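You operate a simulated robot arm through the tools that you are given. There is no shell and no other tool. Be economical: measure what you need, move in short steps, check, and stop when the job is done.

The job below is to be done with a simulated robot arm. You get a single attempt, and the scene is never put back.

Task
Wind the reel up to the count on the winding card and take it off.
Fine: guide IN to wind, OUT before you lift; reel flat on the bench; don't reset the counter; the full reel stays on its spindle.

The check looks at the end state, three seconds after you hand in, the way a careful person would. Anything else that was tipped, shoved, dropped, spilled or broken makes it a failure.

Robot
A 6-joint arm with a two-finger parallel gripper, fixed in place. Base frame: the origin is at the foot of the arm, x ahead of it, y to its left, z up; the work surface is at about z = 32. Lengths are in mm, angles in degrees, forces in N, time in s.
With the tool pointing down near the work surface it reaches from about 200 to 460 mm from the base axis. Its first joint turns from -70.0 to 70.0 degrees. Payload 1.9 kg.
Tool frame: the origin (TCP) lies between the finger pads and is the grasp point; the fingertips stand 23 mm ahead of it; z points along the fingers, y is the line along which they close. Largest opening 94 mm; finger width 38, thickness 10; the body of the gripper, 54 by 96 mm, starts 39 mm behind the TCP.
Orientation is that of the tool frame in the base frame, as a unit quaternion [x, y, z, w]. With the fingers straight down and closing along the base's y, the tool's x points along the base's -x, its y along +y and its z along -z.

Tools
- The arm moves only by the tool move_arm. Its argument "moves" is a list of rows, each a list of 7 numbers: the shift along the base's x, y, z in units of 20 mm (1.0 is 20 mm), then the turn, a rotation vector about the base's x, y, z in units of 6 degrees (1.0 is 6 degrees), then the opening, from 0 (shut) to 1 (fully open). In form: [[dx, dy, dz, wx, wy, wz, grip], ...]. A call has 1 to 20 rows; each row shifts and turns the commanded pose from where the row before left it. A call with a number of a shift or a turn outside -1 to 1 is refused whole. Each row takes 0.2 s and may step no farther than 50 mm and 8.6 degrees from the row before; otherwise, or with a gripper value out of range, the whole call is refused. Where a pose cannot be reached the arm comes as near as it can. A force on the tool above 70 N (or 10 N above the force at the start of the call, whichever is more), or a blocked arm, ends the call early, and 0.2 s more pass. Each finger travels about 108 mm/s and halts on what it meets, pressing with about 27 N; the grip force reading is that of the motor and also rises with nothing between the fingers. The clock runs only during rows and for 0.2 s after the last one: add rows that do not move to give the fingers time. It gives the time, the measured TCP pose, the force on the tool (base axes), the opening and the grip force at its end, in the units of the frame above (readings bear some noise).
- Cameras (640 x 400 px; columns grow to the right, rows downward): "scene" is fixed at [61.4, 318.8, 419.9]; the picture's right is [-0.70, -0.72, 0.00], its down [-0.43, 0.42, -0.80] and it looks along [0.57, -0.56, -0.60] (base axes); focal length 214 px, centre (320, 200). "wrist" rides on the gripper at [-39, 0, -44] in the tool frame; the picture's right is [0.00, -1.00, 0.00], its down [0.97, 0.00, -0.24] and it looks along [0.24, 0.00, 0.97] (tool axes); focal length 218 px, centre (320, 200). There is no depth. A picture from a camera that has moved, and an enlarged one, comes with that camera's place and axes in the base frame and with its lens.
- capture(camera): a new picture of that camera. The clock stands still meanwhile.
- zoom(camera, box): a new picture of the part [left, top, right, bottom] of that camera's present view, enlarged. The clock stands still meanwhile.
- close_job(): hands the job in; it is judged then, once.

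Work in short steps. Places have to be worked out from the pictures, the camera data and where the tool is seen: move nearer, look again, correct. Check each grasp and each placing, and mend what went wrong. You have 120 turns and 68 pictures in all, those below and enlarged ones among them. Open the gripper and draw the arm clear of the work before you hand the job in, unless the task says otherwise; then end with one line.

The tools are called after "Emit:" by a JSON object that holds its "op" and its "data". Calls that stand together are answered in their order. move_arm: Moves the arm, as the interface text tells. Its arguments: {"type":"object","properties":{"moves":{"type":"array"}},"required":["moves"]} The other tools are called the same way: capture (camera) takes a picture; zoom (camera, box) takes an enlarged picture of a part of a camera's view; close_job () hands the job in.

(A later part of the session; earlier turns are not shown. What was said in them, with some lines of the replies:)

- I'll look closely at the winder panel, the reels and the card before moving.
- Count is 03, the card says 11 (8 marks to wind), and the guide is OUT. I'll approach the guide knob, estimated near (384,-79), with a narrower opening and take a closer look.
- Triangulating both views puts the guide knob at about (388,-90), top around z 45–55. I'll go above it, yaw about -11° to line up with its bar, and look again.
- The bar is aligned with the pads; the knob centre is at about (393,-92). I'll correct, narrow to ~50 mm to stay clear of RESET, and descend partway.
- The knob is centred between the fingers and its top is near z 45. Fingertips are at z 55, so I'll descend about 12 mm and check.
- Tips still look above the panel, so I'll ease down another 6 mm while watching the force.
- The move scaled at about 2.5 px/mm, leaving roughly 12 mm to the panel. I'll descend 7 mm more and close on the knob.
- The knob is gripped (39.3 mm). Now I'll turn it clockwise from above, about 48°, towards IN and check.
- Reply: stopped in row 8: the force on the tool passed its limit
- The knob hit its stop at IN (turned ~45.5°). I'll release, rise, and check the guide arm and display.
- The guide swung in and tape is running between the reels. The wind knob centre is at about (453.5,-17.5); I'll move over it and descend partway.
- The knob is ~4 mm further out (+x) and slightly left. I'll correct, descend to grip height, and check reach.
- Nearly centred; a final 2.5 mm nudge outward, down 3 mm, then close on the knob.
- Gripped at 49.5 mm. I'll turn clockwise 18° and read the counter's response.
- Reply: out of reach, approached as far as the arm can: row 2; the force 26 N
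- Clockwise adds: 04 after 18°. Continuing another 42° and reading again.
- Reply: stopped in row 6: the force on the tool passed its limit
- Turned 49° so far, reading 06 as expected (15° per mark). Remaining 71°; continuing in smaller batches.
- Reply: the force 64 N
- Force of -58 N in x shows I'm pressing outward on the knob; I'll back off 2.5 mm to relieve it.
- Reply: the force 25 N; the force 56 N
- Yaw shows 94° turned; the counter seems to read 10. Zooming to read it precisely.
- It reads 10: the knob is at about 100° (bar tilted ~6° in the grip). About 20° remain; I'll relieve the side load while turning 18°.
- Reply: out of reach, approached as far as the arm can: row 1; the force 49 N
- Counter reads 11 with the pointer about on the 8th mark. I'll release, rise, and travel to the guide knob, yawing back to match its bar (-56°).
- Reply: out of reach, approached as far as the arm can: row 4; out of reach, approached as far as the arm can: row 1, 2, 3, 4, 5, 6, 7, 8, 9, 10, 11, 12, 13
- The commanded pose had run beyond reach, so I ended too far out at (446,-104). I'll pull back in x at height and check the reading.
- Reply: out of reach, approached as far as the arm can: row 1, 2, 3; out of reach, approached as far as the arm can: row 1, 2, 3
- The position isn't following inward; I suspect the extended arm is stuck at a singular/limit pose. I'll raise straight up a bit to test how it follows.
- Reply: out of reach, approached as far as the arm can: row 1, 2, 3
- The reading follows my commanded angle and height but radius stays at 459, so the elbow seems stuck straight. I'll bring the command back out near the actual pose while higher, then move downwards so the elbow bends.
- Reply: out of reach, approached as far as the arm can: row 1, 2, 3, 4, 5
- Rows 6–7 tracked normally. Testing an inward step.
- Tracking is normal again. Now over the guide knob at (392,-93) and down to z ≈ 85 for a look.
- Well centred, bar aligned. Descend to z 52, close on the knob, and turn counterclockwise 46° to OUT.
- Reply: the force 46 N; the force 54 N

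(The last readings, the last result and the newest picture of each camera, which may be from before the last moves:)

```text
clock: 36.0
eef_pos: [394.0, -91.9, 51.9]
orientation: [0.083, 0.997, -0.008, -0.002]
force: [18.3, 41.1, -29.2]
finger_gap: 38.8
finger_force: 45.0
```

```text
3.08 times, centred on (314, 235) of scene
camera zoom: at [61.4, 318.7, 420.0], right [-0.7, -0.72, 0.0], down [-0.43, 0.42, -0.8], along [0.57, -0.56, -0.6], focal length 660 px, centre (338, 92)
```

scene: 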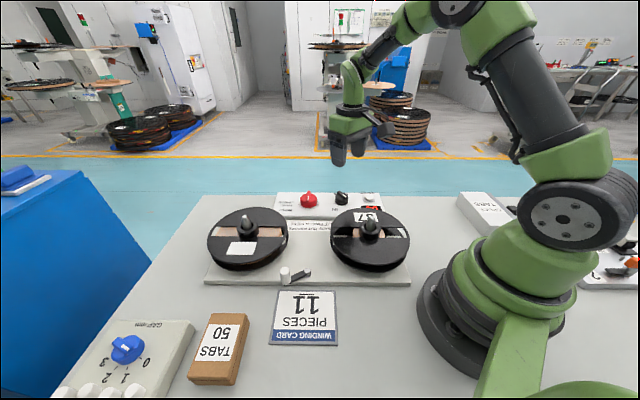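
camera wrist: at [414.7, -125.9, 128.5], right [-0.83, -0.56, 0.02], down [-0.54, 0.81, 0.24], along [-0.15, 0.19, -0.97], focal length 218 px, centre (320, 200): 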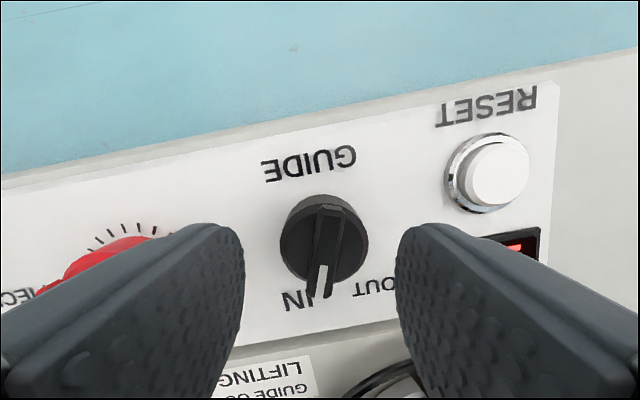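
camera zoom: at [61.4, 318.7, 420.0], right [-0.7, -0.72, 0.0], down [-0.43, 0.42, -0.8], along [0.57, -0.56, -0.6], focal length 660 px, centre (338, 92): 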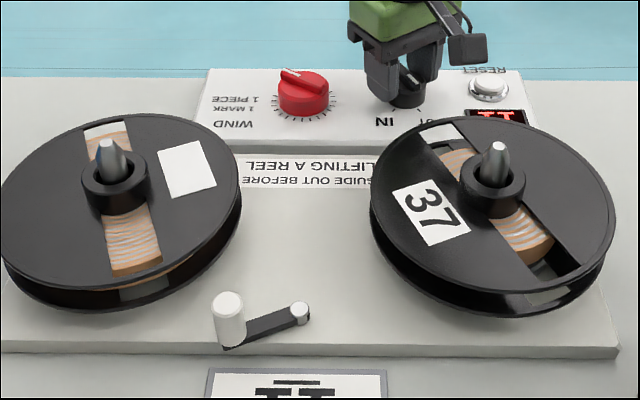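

The guide is OUT and the arm swung clear; the counter still reads 11. Release, rise, and move above reel 37 (hub near (235,-9)).

Emit:
{"op": "move_arm", "data": {"moves": [[0, 0, 0, 0, 0, 0, 0.5], [0, 0, 0, 0, 0, 0, 0.53], [0, 0, 0.6, 0, 0, 0, 0.53], [0, 0, 1, 0, 0, 0, 0.53], [0, 0, 1, 0, 0, 0, 0.6], [0, 0, 1, 0, 0, 0, 0.7], [0, 0, 1, 0, 0, 0, 0.8], [-0.9, 0.45, 1, 0, 0, 0.4, 0.8], [-0.9, 0.45, 1, 0, 0, 0.4, 0.8], [-0.9, 0.45, 0.5, 0, 0, 0.4, 0.8], [-0.9, 0.45, 0, 0, 0, 0.4, 0.8], [-0.9, 0.5, 0, 0, 0, 0, 0.8], [-0.9, 0.5, 0, 0, 0, 0, 0.8], [-0.9, 0.5, 0, 0, 0, 0, 0.8], [-0.9, 0.5, 0, 0, 0, 0, 0.8], [0, 0, 0, 0, 0, 0, 0.8]]}}

Emit:
{"op": "capture", "data": {"camera": "wrist"}}

Emit:
{"op": "capture", "data": {"camera": "scene"}}

```text
clock: 39.4
eef_pos: [248.0, -16.5, 193.1]
orientation: [-0.001, 1.0, -0.01, -0.002]
force: [-0.1, 0.2, 0.7]
finger_gap: 75.3
finger_force: 0.0
```

```text
25 pictures are left
camera wrist: at [287.3, -17.9, 238.0], right [0.0, -1.0, 0.02], down [-0.97, 0.01, 0.24], along [-0.24, -0.02, -0.97], focal length 218 px, centre (320, 200)
```

wrist: 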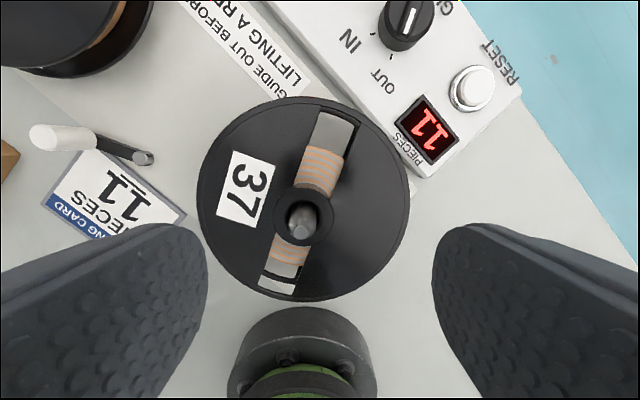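

```text
24 pictures are left
```

scene: 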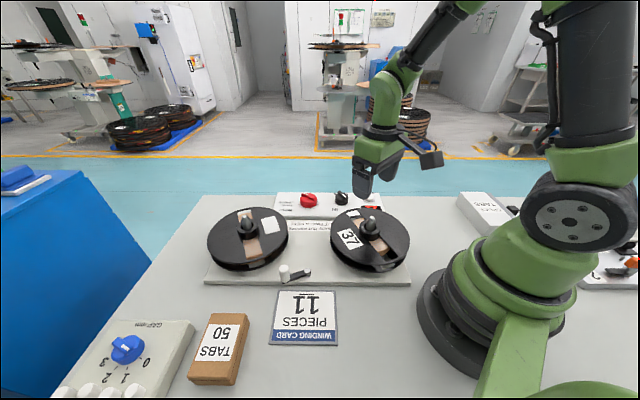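

Counter shows 11 clearly and guide is OUT. Hub centre is about (240,-9), ~42 mm across. I'll remove the ~1° tilt, centre over it and descend just above the spindle tip.

Emit:
{"op": "move_arm", "data": {"moves": [[-0.2, 0.2, -0.9, 0.19, -0.04, 0, 0.75], [-0.2, 0.18, -0.9, 0, 0, 0, 0.75], [0, 0, -0.9, 0, 0, 0, 0.75], [0, 0, 0, 0, 0, 0, 0.75]]}}

Emit:
{"op": "capture", "data": {"camera": "wrist"}}

Emit:
{"op": "zoom", "data": {"camera": "scene", "box": [300, 160, 444, 280]}}

```text
clock: 40.4
eef_pos: [240.4, -9.6, 139.8]
orientation: [0.0, 1.0, 0.0, 0.001]
force: [0.1, 0.1, 0.9]
finger_gap: 70.5
finger_force: 0.0
```

```text
23 pictures are left
camera wrist: at [279.7, -10.8, 183.7], right [0.0, -1.0, 0.0], down [-0.97, 0.0, 0.24], along [-0.24, 0.0, -0.97], focal length 218 px, centre (320, 200)
```

wrist: 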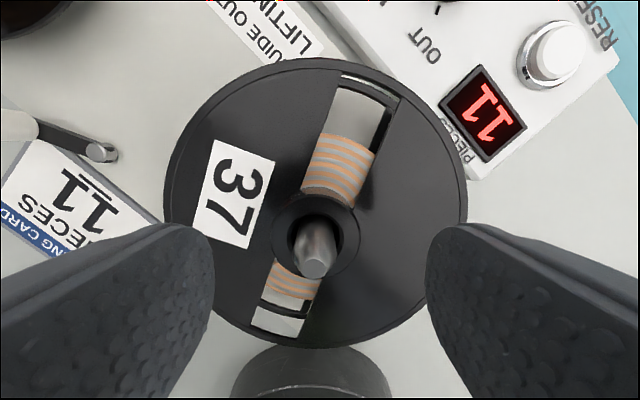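

```text
3.33 times, centred on (372, 220) of scene
camera zoom: at [61.4, 318.8, 419.9], right [-0.7, -0.72, 0.0], down [-0.43, 0.42, -0.8], along [0.57, -0.56, -0.6], focal length 715 px, centre (147, 133)
```

zoom: 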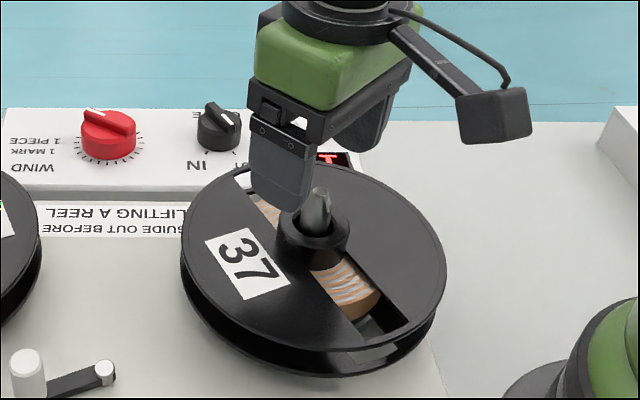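

Hub centre about (238.5,-9), flange near z 77, hub top near 88. Descend to z 115 and look from the side.

Emit:
{"op": "move_arm", "data": {"moves": [[-0.08, 0.02, -0.6, 0, 0, 0, 0.72], [0, 0, -0.6, 0, 0, 0, 0.72], [0, 0, 0, 0, 0, 0, 0.72]]}}

Emit:
{"op": "zoom", "data": {"camera": "scene", "box": [330, 180, 426, 260]}}

Emit:
{"op": "capture", "data": {"camera": "wrist"}}

```text
clock: 41.2
eef_pos: [238.9, -9.0, 116.6]
orientation: [0.0, 1.0, -0.001, 0.0]
force: [0.0, -0.2, -0.3]
finger_gap: 67.3
finger_force: 0.1
```

```text
5.00 times, centred on (378, 220) of scene
camera zoom: at [61.4, 318.8, 419.9], right [-0.7, -0.72, 0.0], down [-0.43, 0.42, -0.8], along [0.57, -0.56, -0.6], focal length 1072 px, centre (30, 100)
```

zoom: 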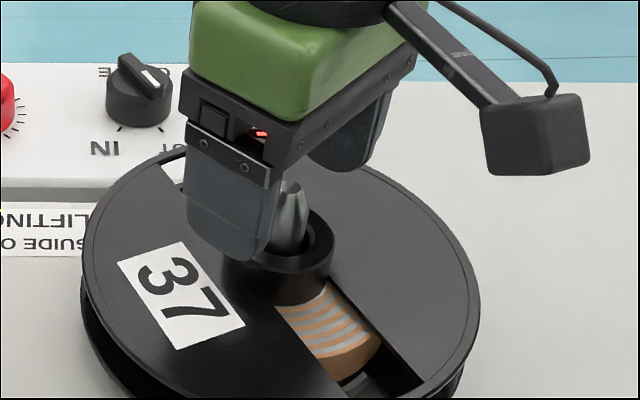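

```text
20 pictures are left
camera wrist: at [277.9, -10.8, 159.9], right [0.0, -1.0, 0.0], down [-0.97, 0.0, 0.24], along [-0.24, 0.0, -0.97], focal length 218 px, centre (320, 200)
```

wrist: 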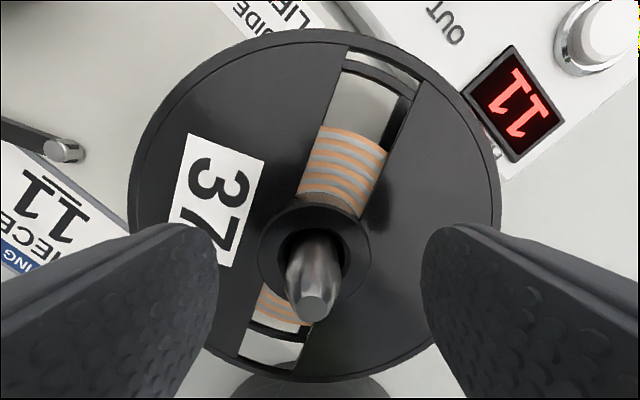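

Centred within 2 mm, with an estimated 20+ mm to the flange. Descend 14 mm with a small y correction and check.

Emit:
{"op": "move_arm", "data": {"moves": [[0, 0.08, -0.4, 0, 0, 0, 0.72], [0, 0, -0.3, 0, 0, 0, 0.72], [0, 0, 0, 0, 0, 0, 0.72]]}}

Emit:
{"op": "zoom", "data": {"camera": "scene", "box": [330, 180, 426, 260]}}

```text
clock: 42.0
eef_pos: [238.9, -8.4, 102.1]
orientation: [0.0, 1.0, -0.001, 0.001]
force: [0.3, -0.6, 1.1]
finger_gap: 67.7
finger_force: 0.0
```

```text
5.00 times, centred on (378, 220) of scene
camera zoom: at [61.4, 318.8, 419.9], right [-0.7, -0.72, 0.0], down [-0.43, 0.42, -0.8], along [0.57, -0.56, -0.6], focal length 1072 px, centre (30, 100)
```

zoom: 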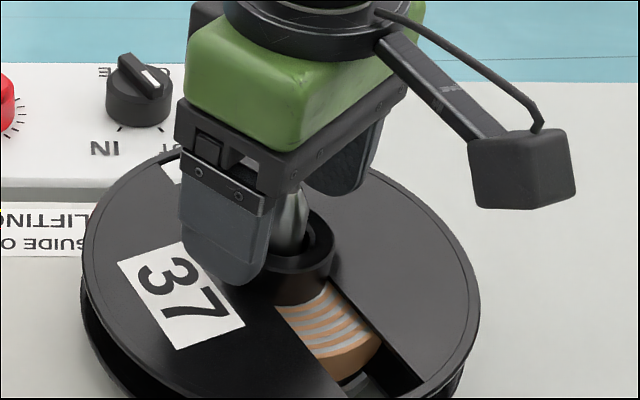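

Still clear; about 12 mm remaining. Down 8 mm more, then close on the hub.

Emit:
{"op": "move_arm", "data": {"moves": [[0, 0, -0.2, 0, 0, 0, 0.7], [0, 0, -0.2, 0, 0, 0, 0.65], [0, 0, 0, 0, 0, 0, 0.5], [0, 0, 0, 0, 0, 0, 0.3], [0, 0, 0, 0, 0, 0, 0.3]]}}

Emit:
{"op": "zoom", "data": {"camera": "scene", "box": [330, 180, 426, 260]}}

Emit:
{"op": "capture", "data": {"camera": "wrist"}}

```text
clock: 43.2
eef_pos: [239.9, -8.0, 95.3]
orientation: [0.0, 1.0, -0.001, 0.0]
force: [0.0, 0.7, 0.6]
finger_gap: 46.8
finger_force: 26.5
```

```text
5.00 times, centred on (378, 220) of scene
camera zoom: at [61.4, 318.8, 419.9], right [-0.7, -0.72, 0.0], down [-0.43, 0.42, -0.8], along [0.57, -0.56, -0.6], focal length 1072 px, centre (30, 100)
```

zoom: 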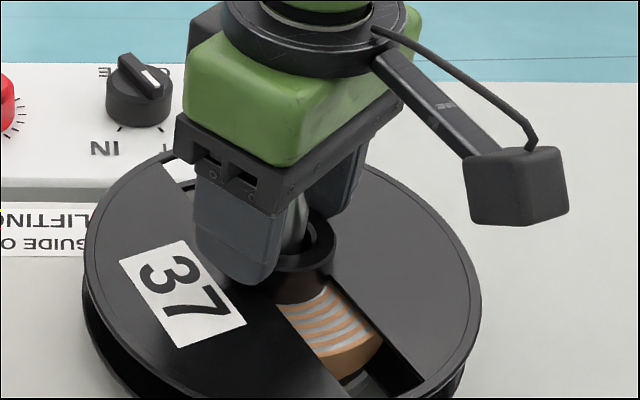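

```text
17 pictures are left
camera wrist: at [277.7, -9.7, 138.4], right [0.0, -1.0, 0.0], down [-0.97, 0.0, 0.24], along [-0.24, 0.0, -0.97], focal length 218 px, centre (320, 200)
```

wrist: 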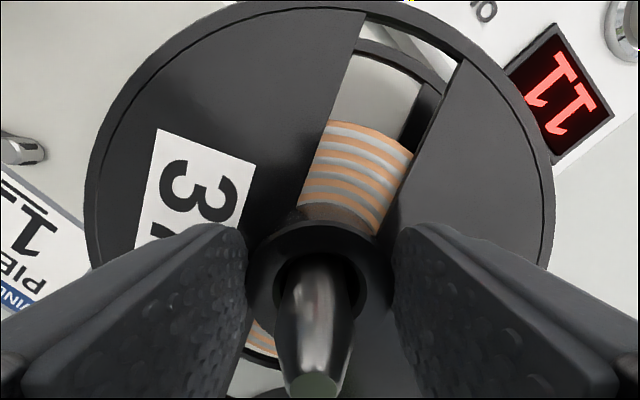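

Gripped at 46.8 mm. Hold a moment and lift 10 mm as a test.

Emit:
{"op": "move_arm", "data": {"moves": [[0, 0, 0, 0, 0, 0, 0.3], [0, 0, 0, 0, 0, 0, 0.3], [0, 0, 0.25, 0, 0, 0, 0.3], [0, 0, 0.25, 0, 0, 0, 0.3], [0, 0, 0, 0, 0, 0, 0.3]]}}

Emit:
{"op": "zoom", "data": {"camera": "scene", "box": [320, 180, 432, 280]}}

```text
clock: 44.4
eef_pos: [238.6, -9.1, 103.7]
orientation: [0.0, 1.0, -0.001, 0.001]
force: [0.1, 0.0, -1.4]
finger_gap: 47.0
finger_force: 26.6
```

```text
4.00 times, centred on (376, 230) of scene
camera zoom: at [61.4, 318.8, 419.9], right [-0.7, -0.72, 0.0], down [-0.43, 0.42, -0.8], along [0.57, -0.56, -0.6], focal length 858 px, centre (96, 80)
```

zoom: 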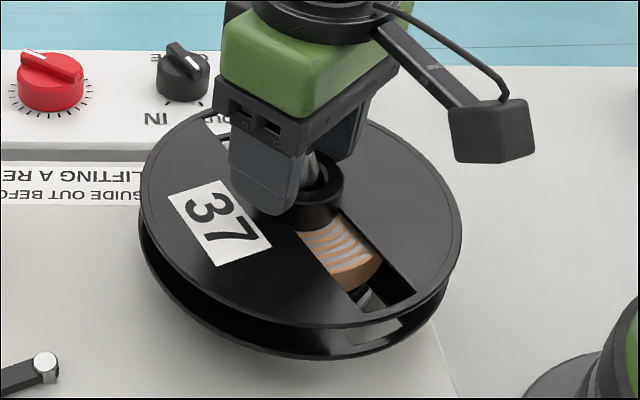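

The reel rose with the gripper (spindle now shows less). Lift on to z ≈ 200 to clear the spindle.

Emit:
{"op": "move_arm", "data": {"moves": [[0, 0, 0.6, 0, 0, 0, 0.3], [0, 0, 0.8, 0, 0, 0, 0.3], [0, 0, 0.8, 0, 0, 0, 0.3], [0, 0, 0.9, 0, 0, 0, 0.3], [0, 0, 0.9, 0, 0, 0, 0.3], [0, 0, 0.9, 0, 0, 0, 0.3], [0, 0, 0, 0, 0, 0, 0.3]]}}

Emit:
{"op": "capture", "data": {"camera": "scene"}}

```text
clock: 46.0
eef_pos: [239.7, -7.5, 201.7]
orientation: [-0.001, 1.0, -0.001, 0.001]
force: [-0.4, 0.0, -1.6]
finger_gap: 46.9
finger_force: 27.1
```

```text
15 pictures are left
```

scene: 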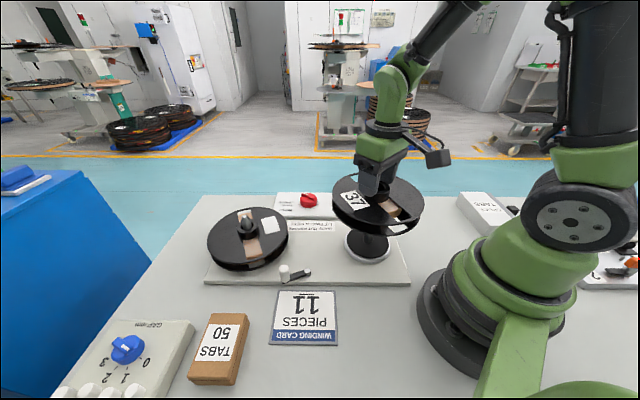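

The reel is clear of the spindle. I'll swing it to the free bench area to the right, around (196,-219), at height and inspect.

Emit:
{"op": "move_arm", "data": {"moves": [[-0.1, -0.6, 0, 0, 0, -0.7, 0.3], [-0.19, -0.88, 0, 0, 0, -0.7, 0.3], [-0.19, -0.88, 0, 0, 0, -0.7, 0.3], [-0.19, -0.88, 0, 0, 0, -0.7, 0.3], [-0.19, -0.88, 0, 0, 0, -0.7, 0.3], [-0.19, -0.88, 0, 0, 0, -0.7, 0.3], [-0.19, -0.88, 0, 0, 0, -0.7, 0.3], [-0.19, -0.88, 0, 0, 0, -0.7, 0.3], [-0.19, -0.88, 0, 0, 0, -0.7, 0.3], [-0.19, -0.88, 0, 0, 0, -0.7, 0.3], [-0.19, -0.88, 0, 0, 0, -0.7, 0.3], [-0.19, -0.88, 0, 0, 0, -0.7, 0.3], [-0.1, -0.3, 0, 0, 0, 0, 0.3], [0, 0, 0, 0, 0, 0, 0.3]]}}

Emit:
{"op": "capture", "data": {"camera": "scene"}}

Emit:
{"op": "capture", "data": {"camera": "wrist"}}

```text
clock: 49.0
eef_pos: [193.9, -220.3, 202.9]
orientation: [0.427, 0.904, -0.001, 0.0]
force: [-0.4, 0.0, -1.9]
finger_gap: 47.0
finger_force: 27.2
```

```text
14 pictures are left
```

scene: 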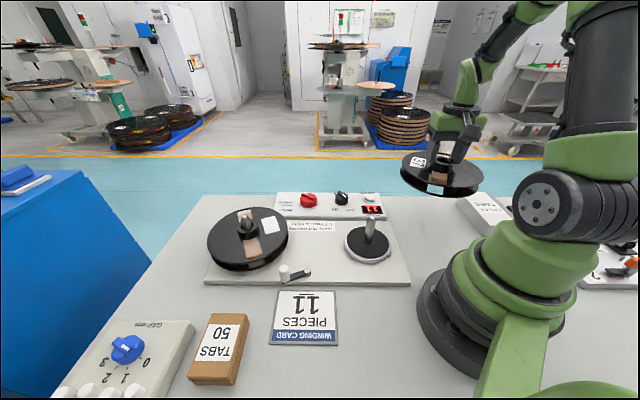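

```text
13 pictures are left
camera wrist: at [217.2, -251.1, 246.5], right [-0.77, -0.64, 0.0], down [-0.62, 0.75, 0.24], along [-0.15, 0.18, -0.97], focal length 218 px, centre (320, 200)
```

wrist: 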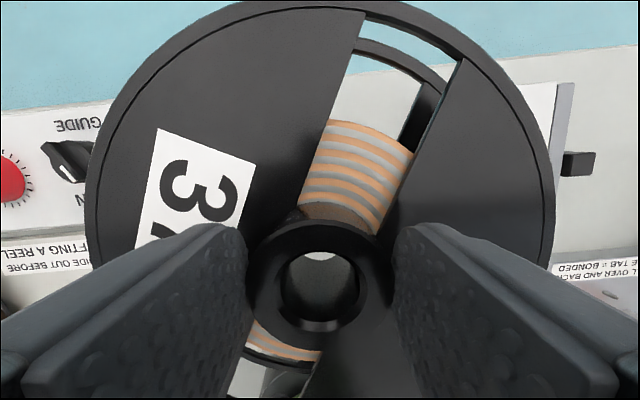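

The reel hangs level over free bench. I'll zoom to measure the gap between the base plate's right edge and the splice-tabs box.

Emit:
{"op": "zoom", "data": {"camera": "scene", "box": [370, 165, 530, 265]}}

```text
4.00 times, centred on (450, 215) of scene
camera zoom: at [61.4, 318.7, 419.9], right [-0.7, -0.72, 0.0], down [-0.43, 0.42, -0.8], along [0.57, -0.56, -0.6], focal length 858 px, centre (-200, 140)
```

zoom: 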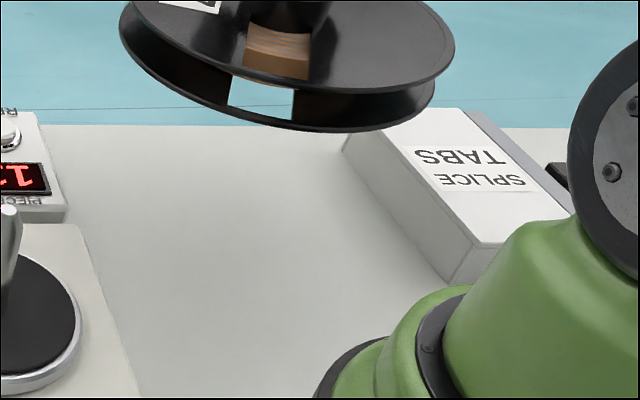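

The strip between plate and splice box is ~214 mm wide and the reel ~180 mm, so I'll centre it at about (181,-225) and lower to z ≈ 105, then check both gaps.

Emit:
{"op": "move_arm", "data": {"moves": [[-0.32, -0.12, 0, 0, 0, 0, 0.3], [-0.32, -0.12, -0.6, 0, 0, 0, 0.3], [0, 0, -0.9, 0, 0, 0, 0.3], [0, 0, -0.9, 0, 0, 0, 0.3], [0, 0, -0.9, 0, 0, 0, 0.3], [0, 0, -0.9, 0, 0, 0, 0.3], [0, 0, -0.6, 0, 0, 0, 0.3], [0, 0, 0, 0, 0, 0, 0.3]]}}

Emit:
{"op": "zoom", "data": {"camera": "scene", "box": [370, 165, 530, 265]}}

```text
clock: 50.8
eef_pos: [180.5, -223.8, 105.9]
orientation: [0.426, 0.905, -0.001, 0.001]
force: [0.3, -0.3, -2.2]
finger_gap: 46.9
finger_force: 27.0
```

```text
4.00 times, centred on (450, 215) of scene
camera zoom: at [61.4, 318.8, 419.9], right [-0.7, -0.72, 0.0], down [-0.43, 0.42, -0.8], along [0.57, -0.56, -0.6], focal length 858 px, centre (-200, 140)
```

zoom: 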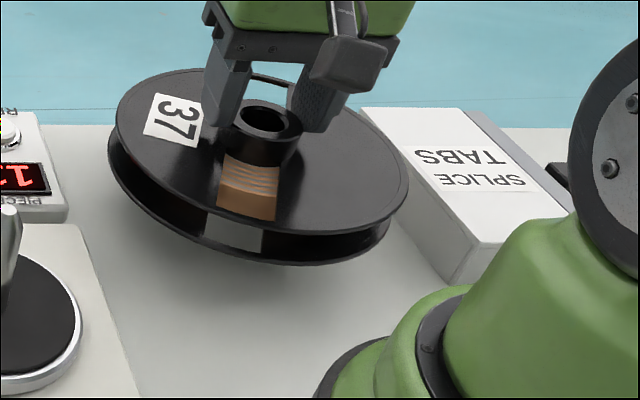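

Right gap is smaller than the left, so I'll shift ~8 mm towards the panel, and lower to z ≈ 92.

Emit:
{"op": "move_arm", "data": {"moves": [[0.25, 0.3, 0, 0, 0, 0, 0.3], [0, 0, -0.4, 0, 0, 0, 0.3], [0, 0, -0.3, 0, 0, 0, 0.3], [0, 0, 0, 0, 0, 0, 0.3]]}}

Emit:
{"op": "zoom", "data": {"camera": "scene", "box": [370, 165, 530, 265]}}

```text
clock: 51.8
eef_pos: [185.7, -218.0, 91.4]
orientation: [0.426, 0.905, -0.001, 0.0]
force: [-0.5, -1.3, -1.7]
finger_gap: 47.0
finger_force: 26.9
```

```text
4.00 times, centred on (450, 215) of scene
camera zoom: at [61.4, 318.8, 419.9], right [-0.7, -0.72, 0.0], down [-0.43, 0.42, -0.8], along [0.57, -0.56, -0.6], focal length 858 px, centre (-200, 140)
```

zoom: 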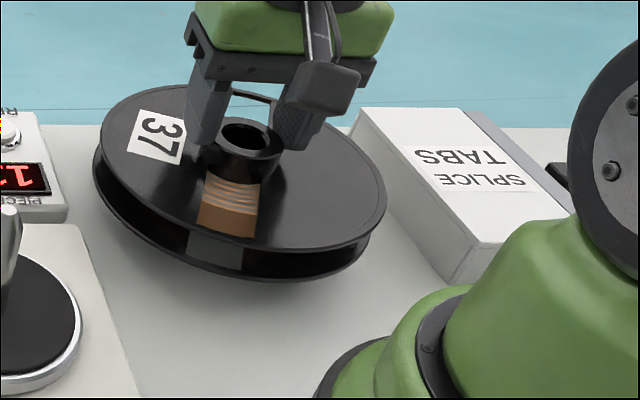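

Gaps look good on both sides. Lowering in small steps, watching for contact.

Emit:
{"op": "move_arm", "data": {"moves": [[0, 0, -0.1, 0, 0, 0, 0.3], [0, 0, -0.1, 0, 0, 0, 0.3], [0, 0, 0, 0, 0, 0, 0.3]]}}

Emit:
{"op": "move_arm", "data": {"moves": [[0, 0, -0.1, 0, 0, 0, 0.3], [0, 0, -0.1, 0, 0, 0, 0.3], [0, 0, 0, 0, 0, 0, 0.3]]}}

```text
clock: 52.6
eef_pos: [184.3, -218.2, 87.9]
orientation: [0.426, 0.905, -0.002, 0.0]
force: [-0.1, -1.1, -1.2]
finger_gap: 46.9
finger_force: 27.2
```

```text
clock: 53.4
eef_pos: [184.2, -218.2, 83.7]
orientation: [0.426, 0.905, -0.002, 0.001]
force: [-0.6, 0.3, -0.8]
finger_gap: 46.7
finger_force: 26.8
```

Emit:
{"op": "zoom", "data": {"camera": "scene", "box": [370, 165, 530, 265]}}

Emit:
{"op": "move_arm", "data": {"moves": [[0, 0, -0.1, 0, 0, 0, 0.3], [0, 0, 0, 0, 0, 0, 0.3]]}}

```text
4.00 times, centred on (450, 215) of scene
camera zoom: at [61.4, 318.8, 419.9], right [-0.7, -0.72, 0.0], down [-0.43, 0.42, -0.8], along [0.57, -0.56, -0.6], focal length 858 px, centre (-200, 140)
```

zoom: 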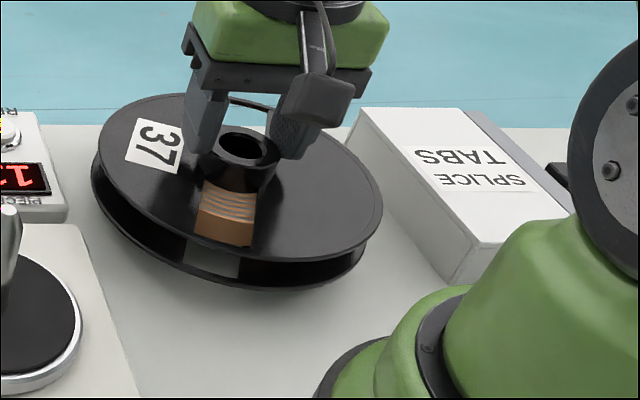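

```text
clock: 54.0
eef_pos: [185.8, -219.3, 82.3]
orientation: [0.426, 0.905, -0.001, 0.0]
force: [-0.9, -0.1, -1.8]
finger_gap: 46.8
finger_force: 27.1
```

No contact yet; continuing down in 2 mm steps.

Emit:
{"op": "move_arm", "data": {"moves": [[0, 0, -0.1, 0, 0, 0, 0.3], [0, 0, -0.1, 0, 0, 0, 0.3], [0, 0, 0, 0, 0, 0, 0.3]]}}

Emit:
{"op": "move_arm", "data": {"moves": [[0, 0, -0.1, 0, 0, 0, 0.3], [0, 0, 0, 0, 0, 0, 0.3]]}}

Emit:
{"op": "move_arm", "data": {"moves": [[0, 0, -0.1, 0, 0, 0, 0.3], [0, 0, 0, 0, 0, 0, 0.3]]}}

```text
clock: 54.8
eef_pos: [186.0, -218.9, 78.2]
orientation: [0.426, 0.905, -0.001, 0.001]
force: [0.0, -0.7, -1.2]
finger_gap: 46.9
finger_force: 27.1
```

```text
clock: 55.4
eef_pos: [185.3, -218.3, 76.4]
orientation: [0.426, 0.905, -0.001, 0.0]
force: [0.3, -0.1, -2.2]
finger_gap: 47.0
finger_force: 27.5
```

```text
clock: 56.0
eef_pos: [186.0, -219.3, 73.7]
orientation: [0.426, 0.905, -0.001, 0.001]
force: [-0.5, 0.3, -1.6]
finger_gap: 46.7
finger_force: 26.8
```

Emit:
{"op": "move_arm", "data": {"moves": [[0, 0, -0.08, 0, 0, 0, 0.3], [0, 0, 0, 0, 0, 0, 0.3]]}}

Emit:
{"op": "zoom", "data": {"camera": "scene", "box": [370, 165, 530, 265]}}

```text
clock: 56.6
eef_pos: [186.0, -218.4, 73.7]
orientation: [0.426, 0.905, -0.001, 0.001]
force: [0.3, 0.5, -1.2]
finger_gap: 46.8
finger_force: 27.5
```

```text
4.00 times, centred on (450, 215) of scene
camera zoom: at [61.4, 318.8, 419.9], right [-0.7, -0.72, 0.0], down [-0.43, 0.42, -0.8], along [0.57, -0.56, -0.6], focal length 858 px, centre (-200, 140)
```

zoom: 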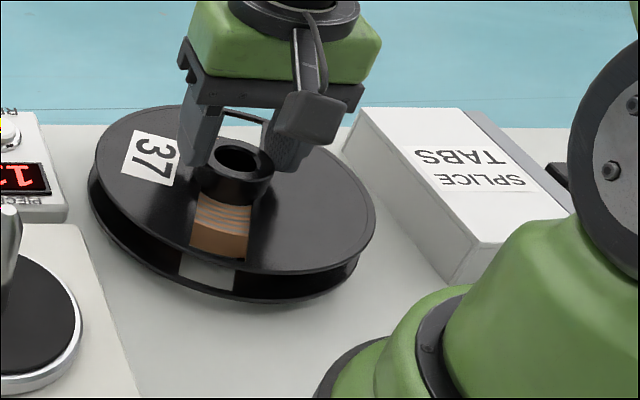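

Emit:
{"op": "move_arm", "data": {"moves": [[0, 0, -0.1, 0, 0, 0, 0.3], [0, 0, 0, 0, 0, 0, 0.3]]}}

Emit:
{"op": "move_arm", "data": {"moves": [[0, 0, -0.1, 0, 0, 0, 0.3], [0, 0, 0, 0, 0, 0, 0.3]]}}

```text
clock: 57.2
eef_pos: [184.9, -218.6, 70.8]
orientation: [0.426, 0.905, -0.001, 0.001]
force: [-0.1, -0.6, -1.3]
finger_gap: 46.9
finger_force: 27.4
```

```text
clock: 57.8
eef_pos: [185.6, -220.0, 68.2]
orientation: [0.426, 0.905, -0.002, 0.0]
force: [-0.4, 0.4, -0.6]
finger_gap: 46.9
finger_force: 26.6
```

Emit:
{"op": "move_arm", "data": {"moves": [[0, 0, -0.08, 0, 0, 0, 0.3], [0, 0, 0, 0, 0, 0, 0.3]]}}

Emit:
{"op": "move_arm", "data": {"moves": [[0, 0, -0.08, 0, 0, 0, 0.3], [0, 0, 0, 0, 0, 0, 0.3]]}}

Emit:
{"op": "zoom", "data": {"camera": "scene", "box": [370, 165, 530, 265]}}

```text
clock: 58.4
eef_pos: [185.9, -219.1, 66.4]
orientation: [0.426, 0.905, -0.002, 0.001]
force: [-0.2, -0.2, -1.0]
finger_gap: 46.9
finger_force: 27.1
```

```text
clock: 59.0
eef_pos: [186.2, -219.3, 65.4]
orientation: [0.426, 0.905, -0.001, 0.001]
force: [0.5, 0.8, -2.4]
finger_gap: 46.6
finger_force: 27.0
```

```text
4.00 times, centred on (450, 215) of scene
camera zoom: at [61.4, 318.8, 419.9], right [-0.7, -0.72, 0.0], down [-0.43, 0.42, -0.8], along [0.57, -0.56, -0.6], focal length 858 px, centre (-200, 140)
```

zoom: 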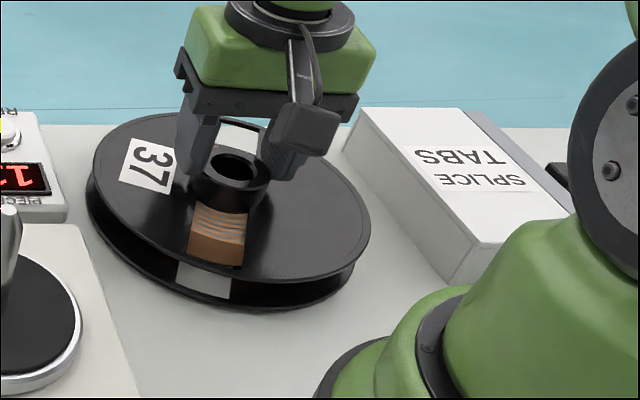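

Very close to the bench now; continuing until a contact force shows.

Emit:
{"op": "move_arm", "data": {"moves": [[0, 0, -0.08, 0, 0, 0, 0.3], [0, 0, 0, 0, 0, 0, 0.3]]}}

Emit:
{"op": "move_arm", "data": {"moves": [[0, 0, -0.08, 0, 0, 0, 0.3], [0, 0, 0, 0, 0, 0, 0.3]]}}

Emit:
{"op": "move_arm", "data": {"moves": [[0, 0, -0.08, 0, 0, 0, 0.3], [0, 0, 0, 0, 0, 0, 0.3]]}}

```text
clock: 59.6
eef_pos: [185.5, -218.9, 63.3]
orientation: [0.425, 0.905, -0.002, 0.001]
force: [0.6, -0.3, -2.0]
finger_gap: 47.1
finger_force: 27.0
```

```text
clock: 60.2
eef_pos: [185.4, -218.7, 62.5]
orientation: [0.426, 0.905, 0.001, 0.001]
force: [-5.8, 3.2, 22.2]
finger_gap: 47.0
finger_force: 27.1
```

```text
clock: 60.8
eef_pos: [185.6, -218.4, 61.7]
orientation: [0.426, 0.905, -0.002, 0.001]
force: [-4.8, -1.3, 24.7]
finger_gap: 46.7
finger_force: 27.0
```

Contact confirmed (~22–25 N up). Ease up 1 mm, open, and rise clear.

Emit:
{"op": "move_arm", "data": {"moves": [[0, 0, 0.08, 0, 0, 0, 0.3], [0, 0, 0, 0, 0, 0, 0.5], [0, 0, 0, 0, 0, 0, 0.72], [0, 0, 0, 0, 0, 0, 0.72], [0, 0, 0.4, 0, 0, 0, 0.72], [0, 0, 0.8, 0, 0, 0, 0.72], [0, 0, 1, 0, 0, 0, 0.72], [0, 0, 1, 0, 0, 0, 0.72], [0, 0, 1, 0, 0, 0, 0.72], [0, 0, 1, 0, 0, 0, 0.72], [0, 0, 1, 0, 0, 0, 0.72], [0, 0, 0, 0, 0, 0, 0.72]]}}

Emit:
{"op": "capture", "data": {"camera": "scene"}}

Emit:
{"op": "capture", "data": {"camera": "wrist"}}

```text
clock: 63.4
eef_pos: [185.8, -218.9, 186.8]
orientation: [0.426, 0.905, 0.0, 0.001]
force: [0.4, -0.4, 0.8]
finger_gap: 68.1
finger_force: 0.0
```

```text
6 pictures are left
```

scene: 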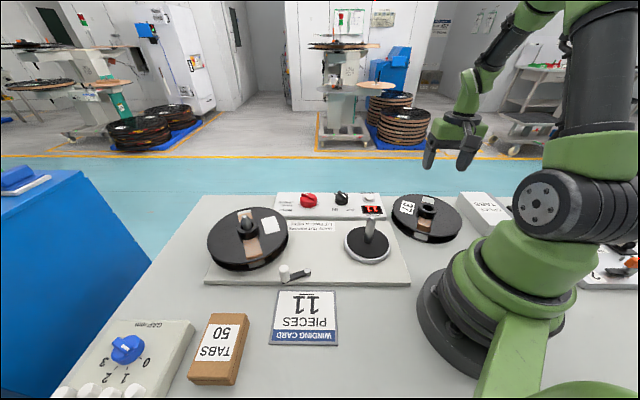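

```text
5 pictures are left
camera wrist: at [209.7, -249.5, 230.6], right [-0.77, -0.64, 0.0], down [-0.62, 0.75, 0.24], along [-0.15, 0.18, -0.97], focal length 218 px, centre (320, 200)
```

wrist: 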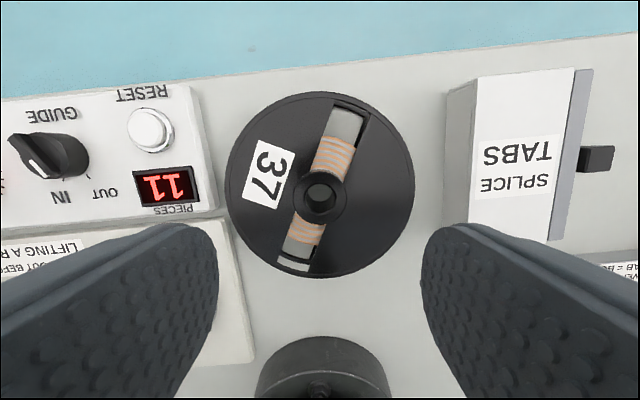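

The reel is down and counter reads 11. Checking it lies flat and is clear of the base plate.

Emit:
{"op": "zoom", "data": {"camera": "wrist", "box": [190, 150, 350, 290]}}

Emit:
{"op": "zoom", "data": {"camera": "scene", "box": [340, 180, 484, 270]}}

```text
2.86 times, centred on (270, 220) of wrist
camera zoom: at [209.7, -249.5, 230.6], right [-0.77, -0.64, 0.0], down [-0.62, 0.75, 0.24], along [-0.15, 0.18, -0.97], focal length 624 px, centre (463, 143)
```

zoom: 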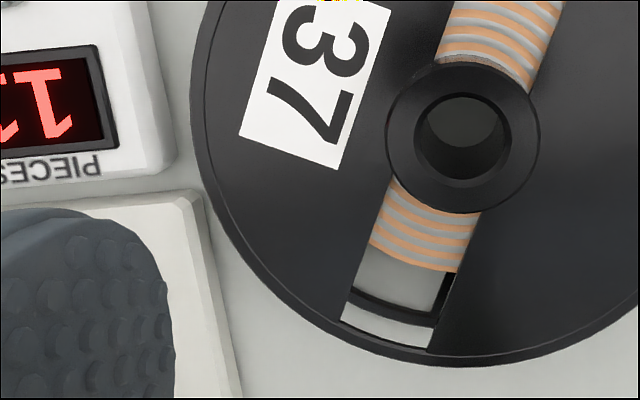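

```text
4.44 times, centred on (412, 225) of scene
camera zoom: at [61.4, 318.8, 419.9], right [-0.7, -0.72, 0.0], down [-0.43, 0.42, -0.8], along [0.57, -0.56, -0.6], focal length 953 px, centre (-89, 89)
```

zoom: 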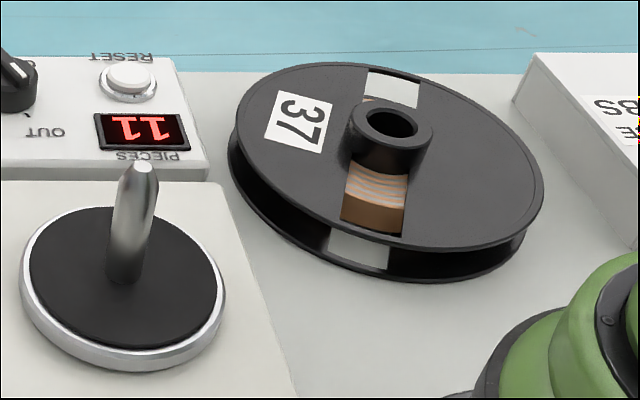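

The reel lies flat on the bench, clear of the plate and box; the counter reads 11, the guide is OUT, and the full reel is on its spindle. The gripper is open and raised clear, so I'm handing in.

Emit:
{"op": "close_job", "data": {}}

```text
The job is handed in.
```

I wound reel 37 to 11, turned the guide OUT, and took the reel off. It lies flat on the bench, the counter still shows 11, and the full reel is on its spindle.
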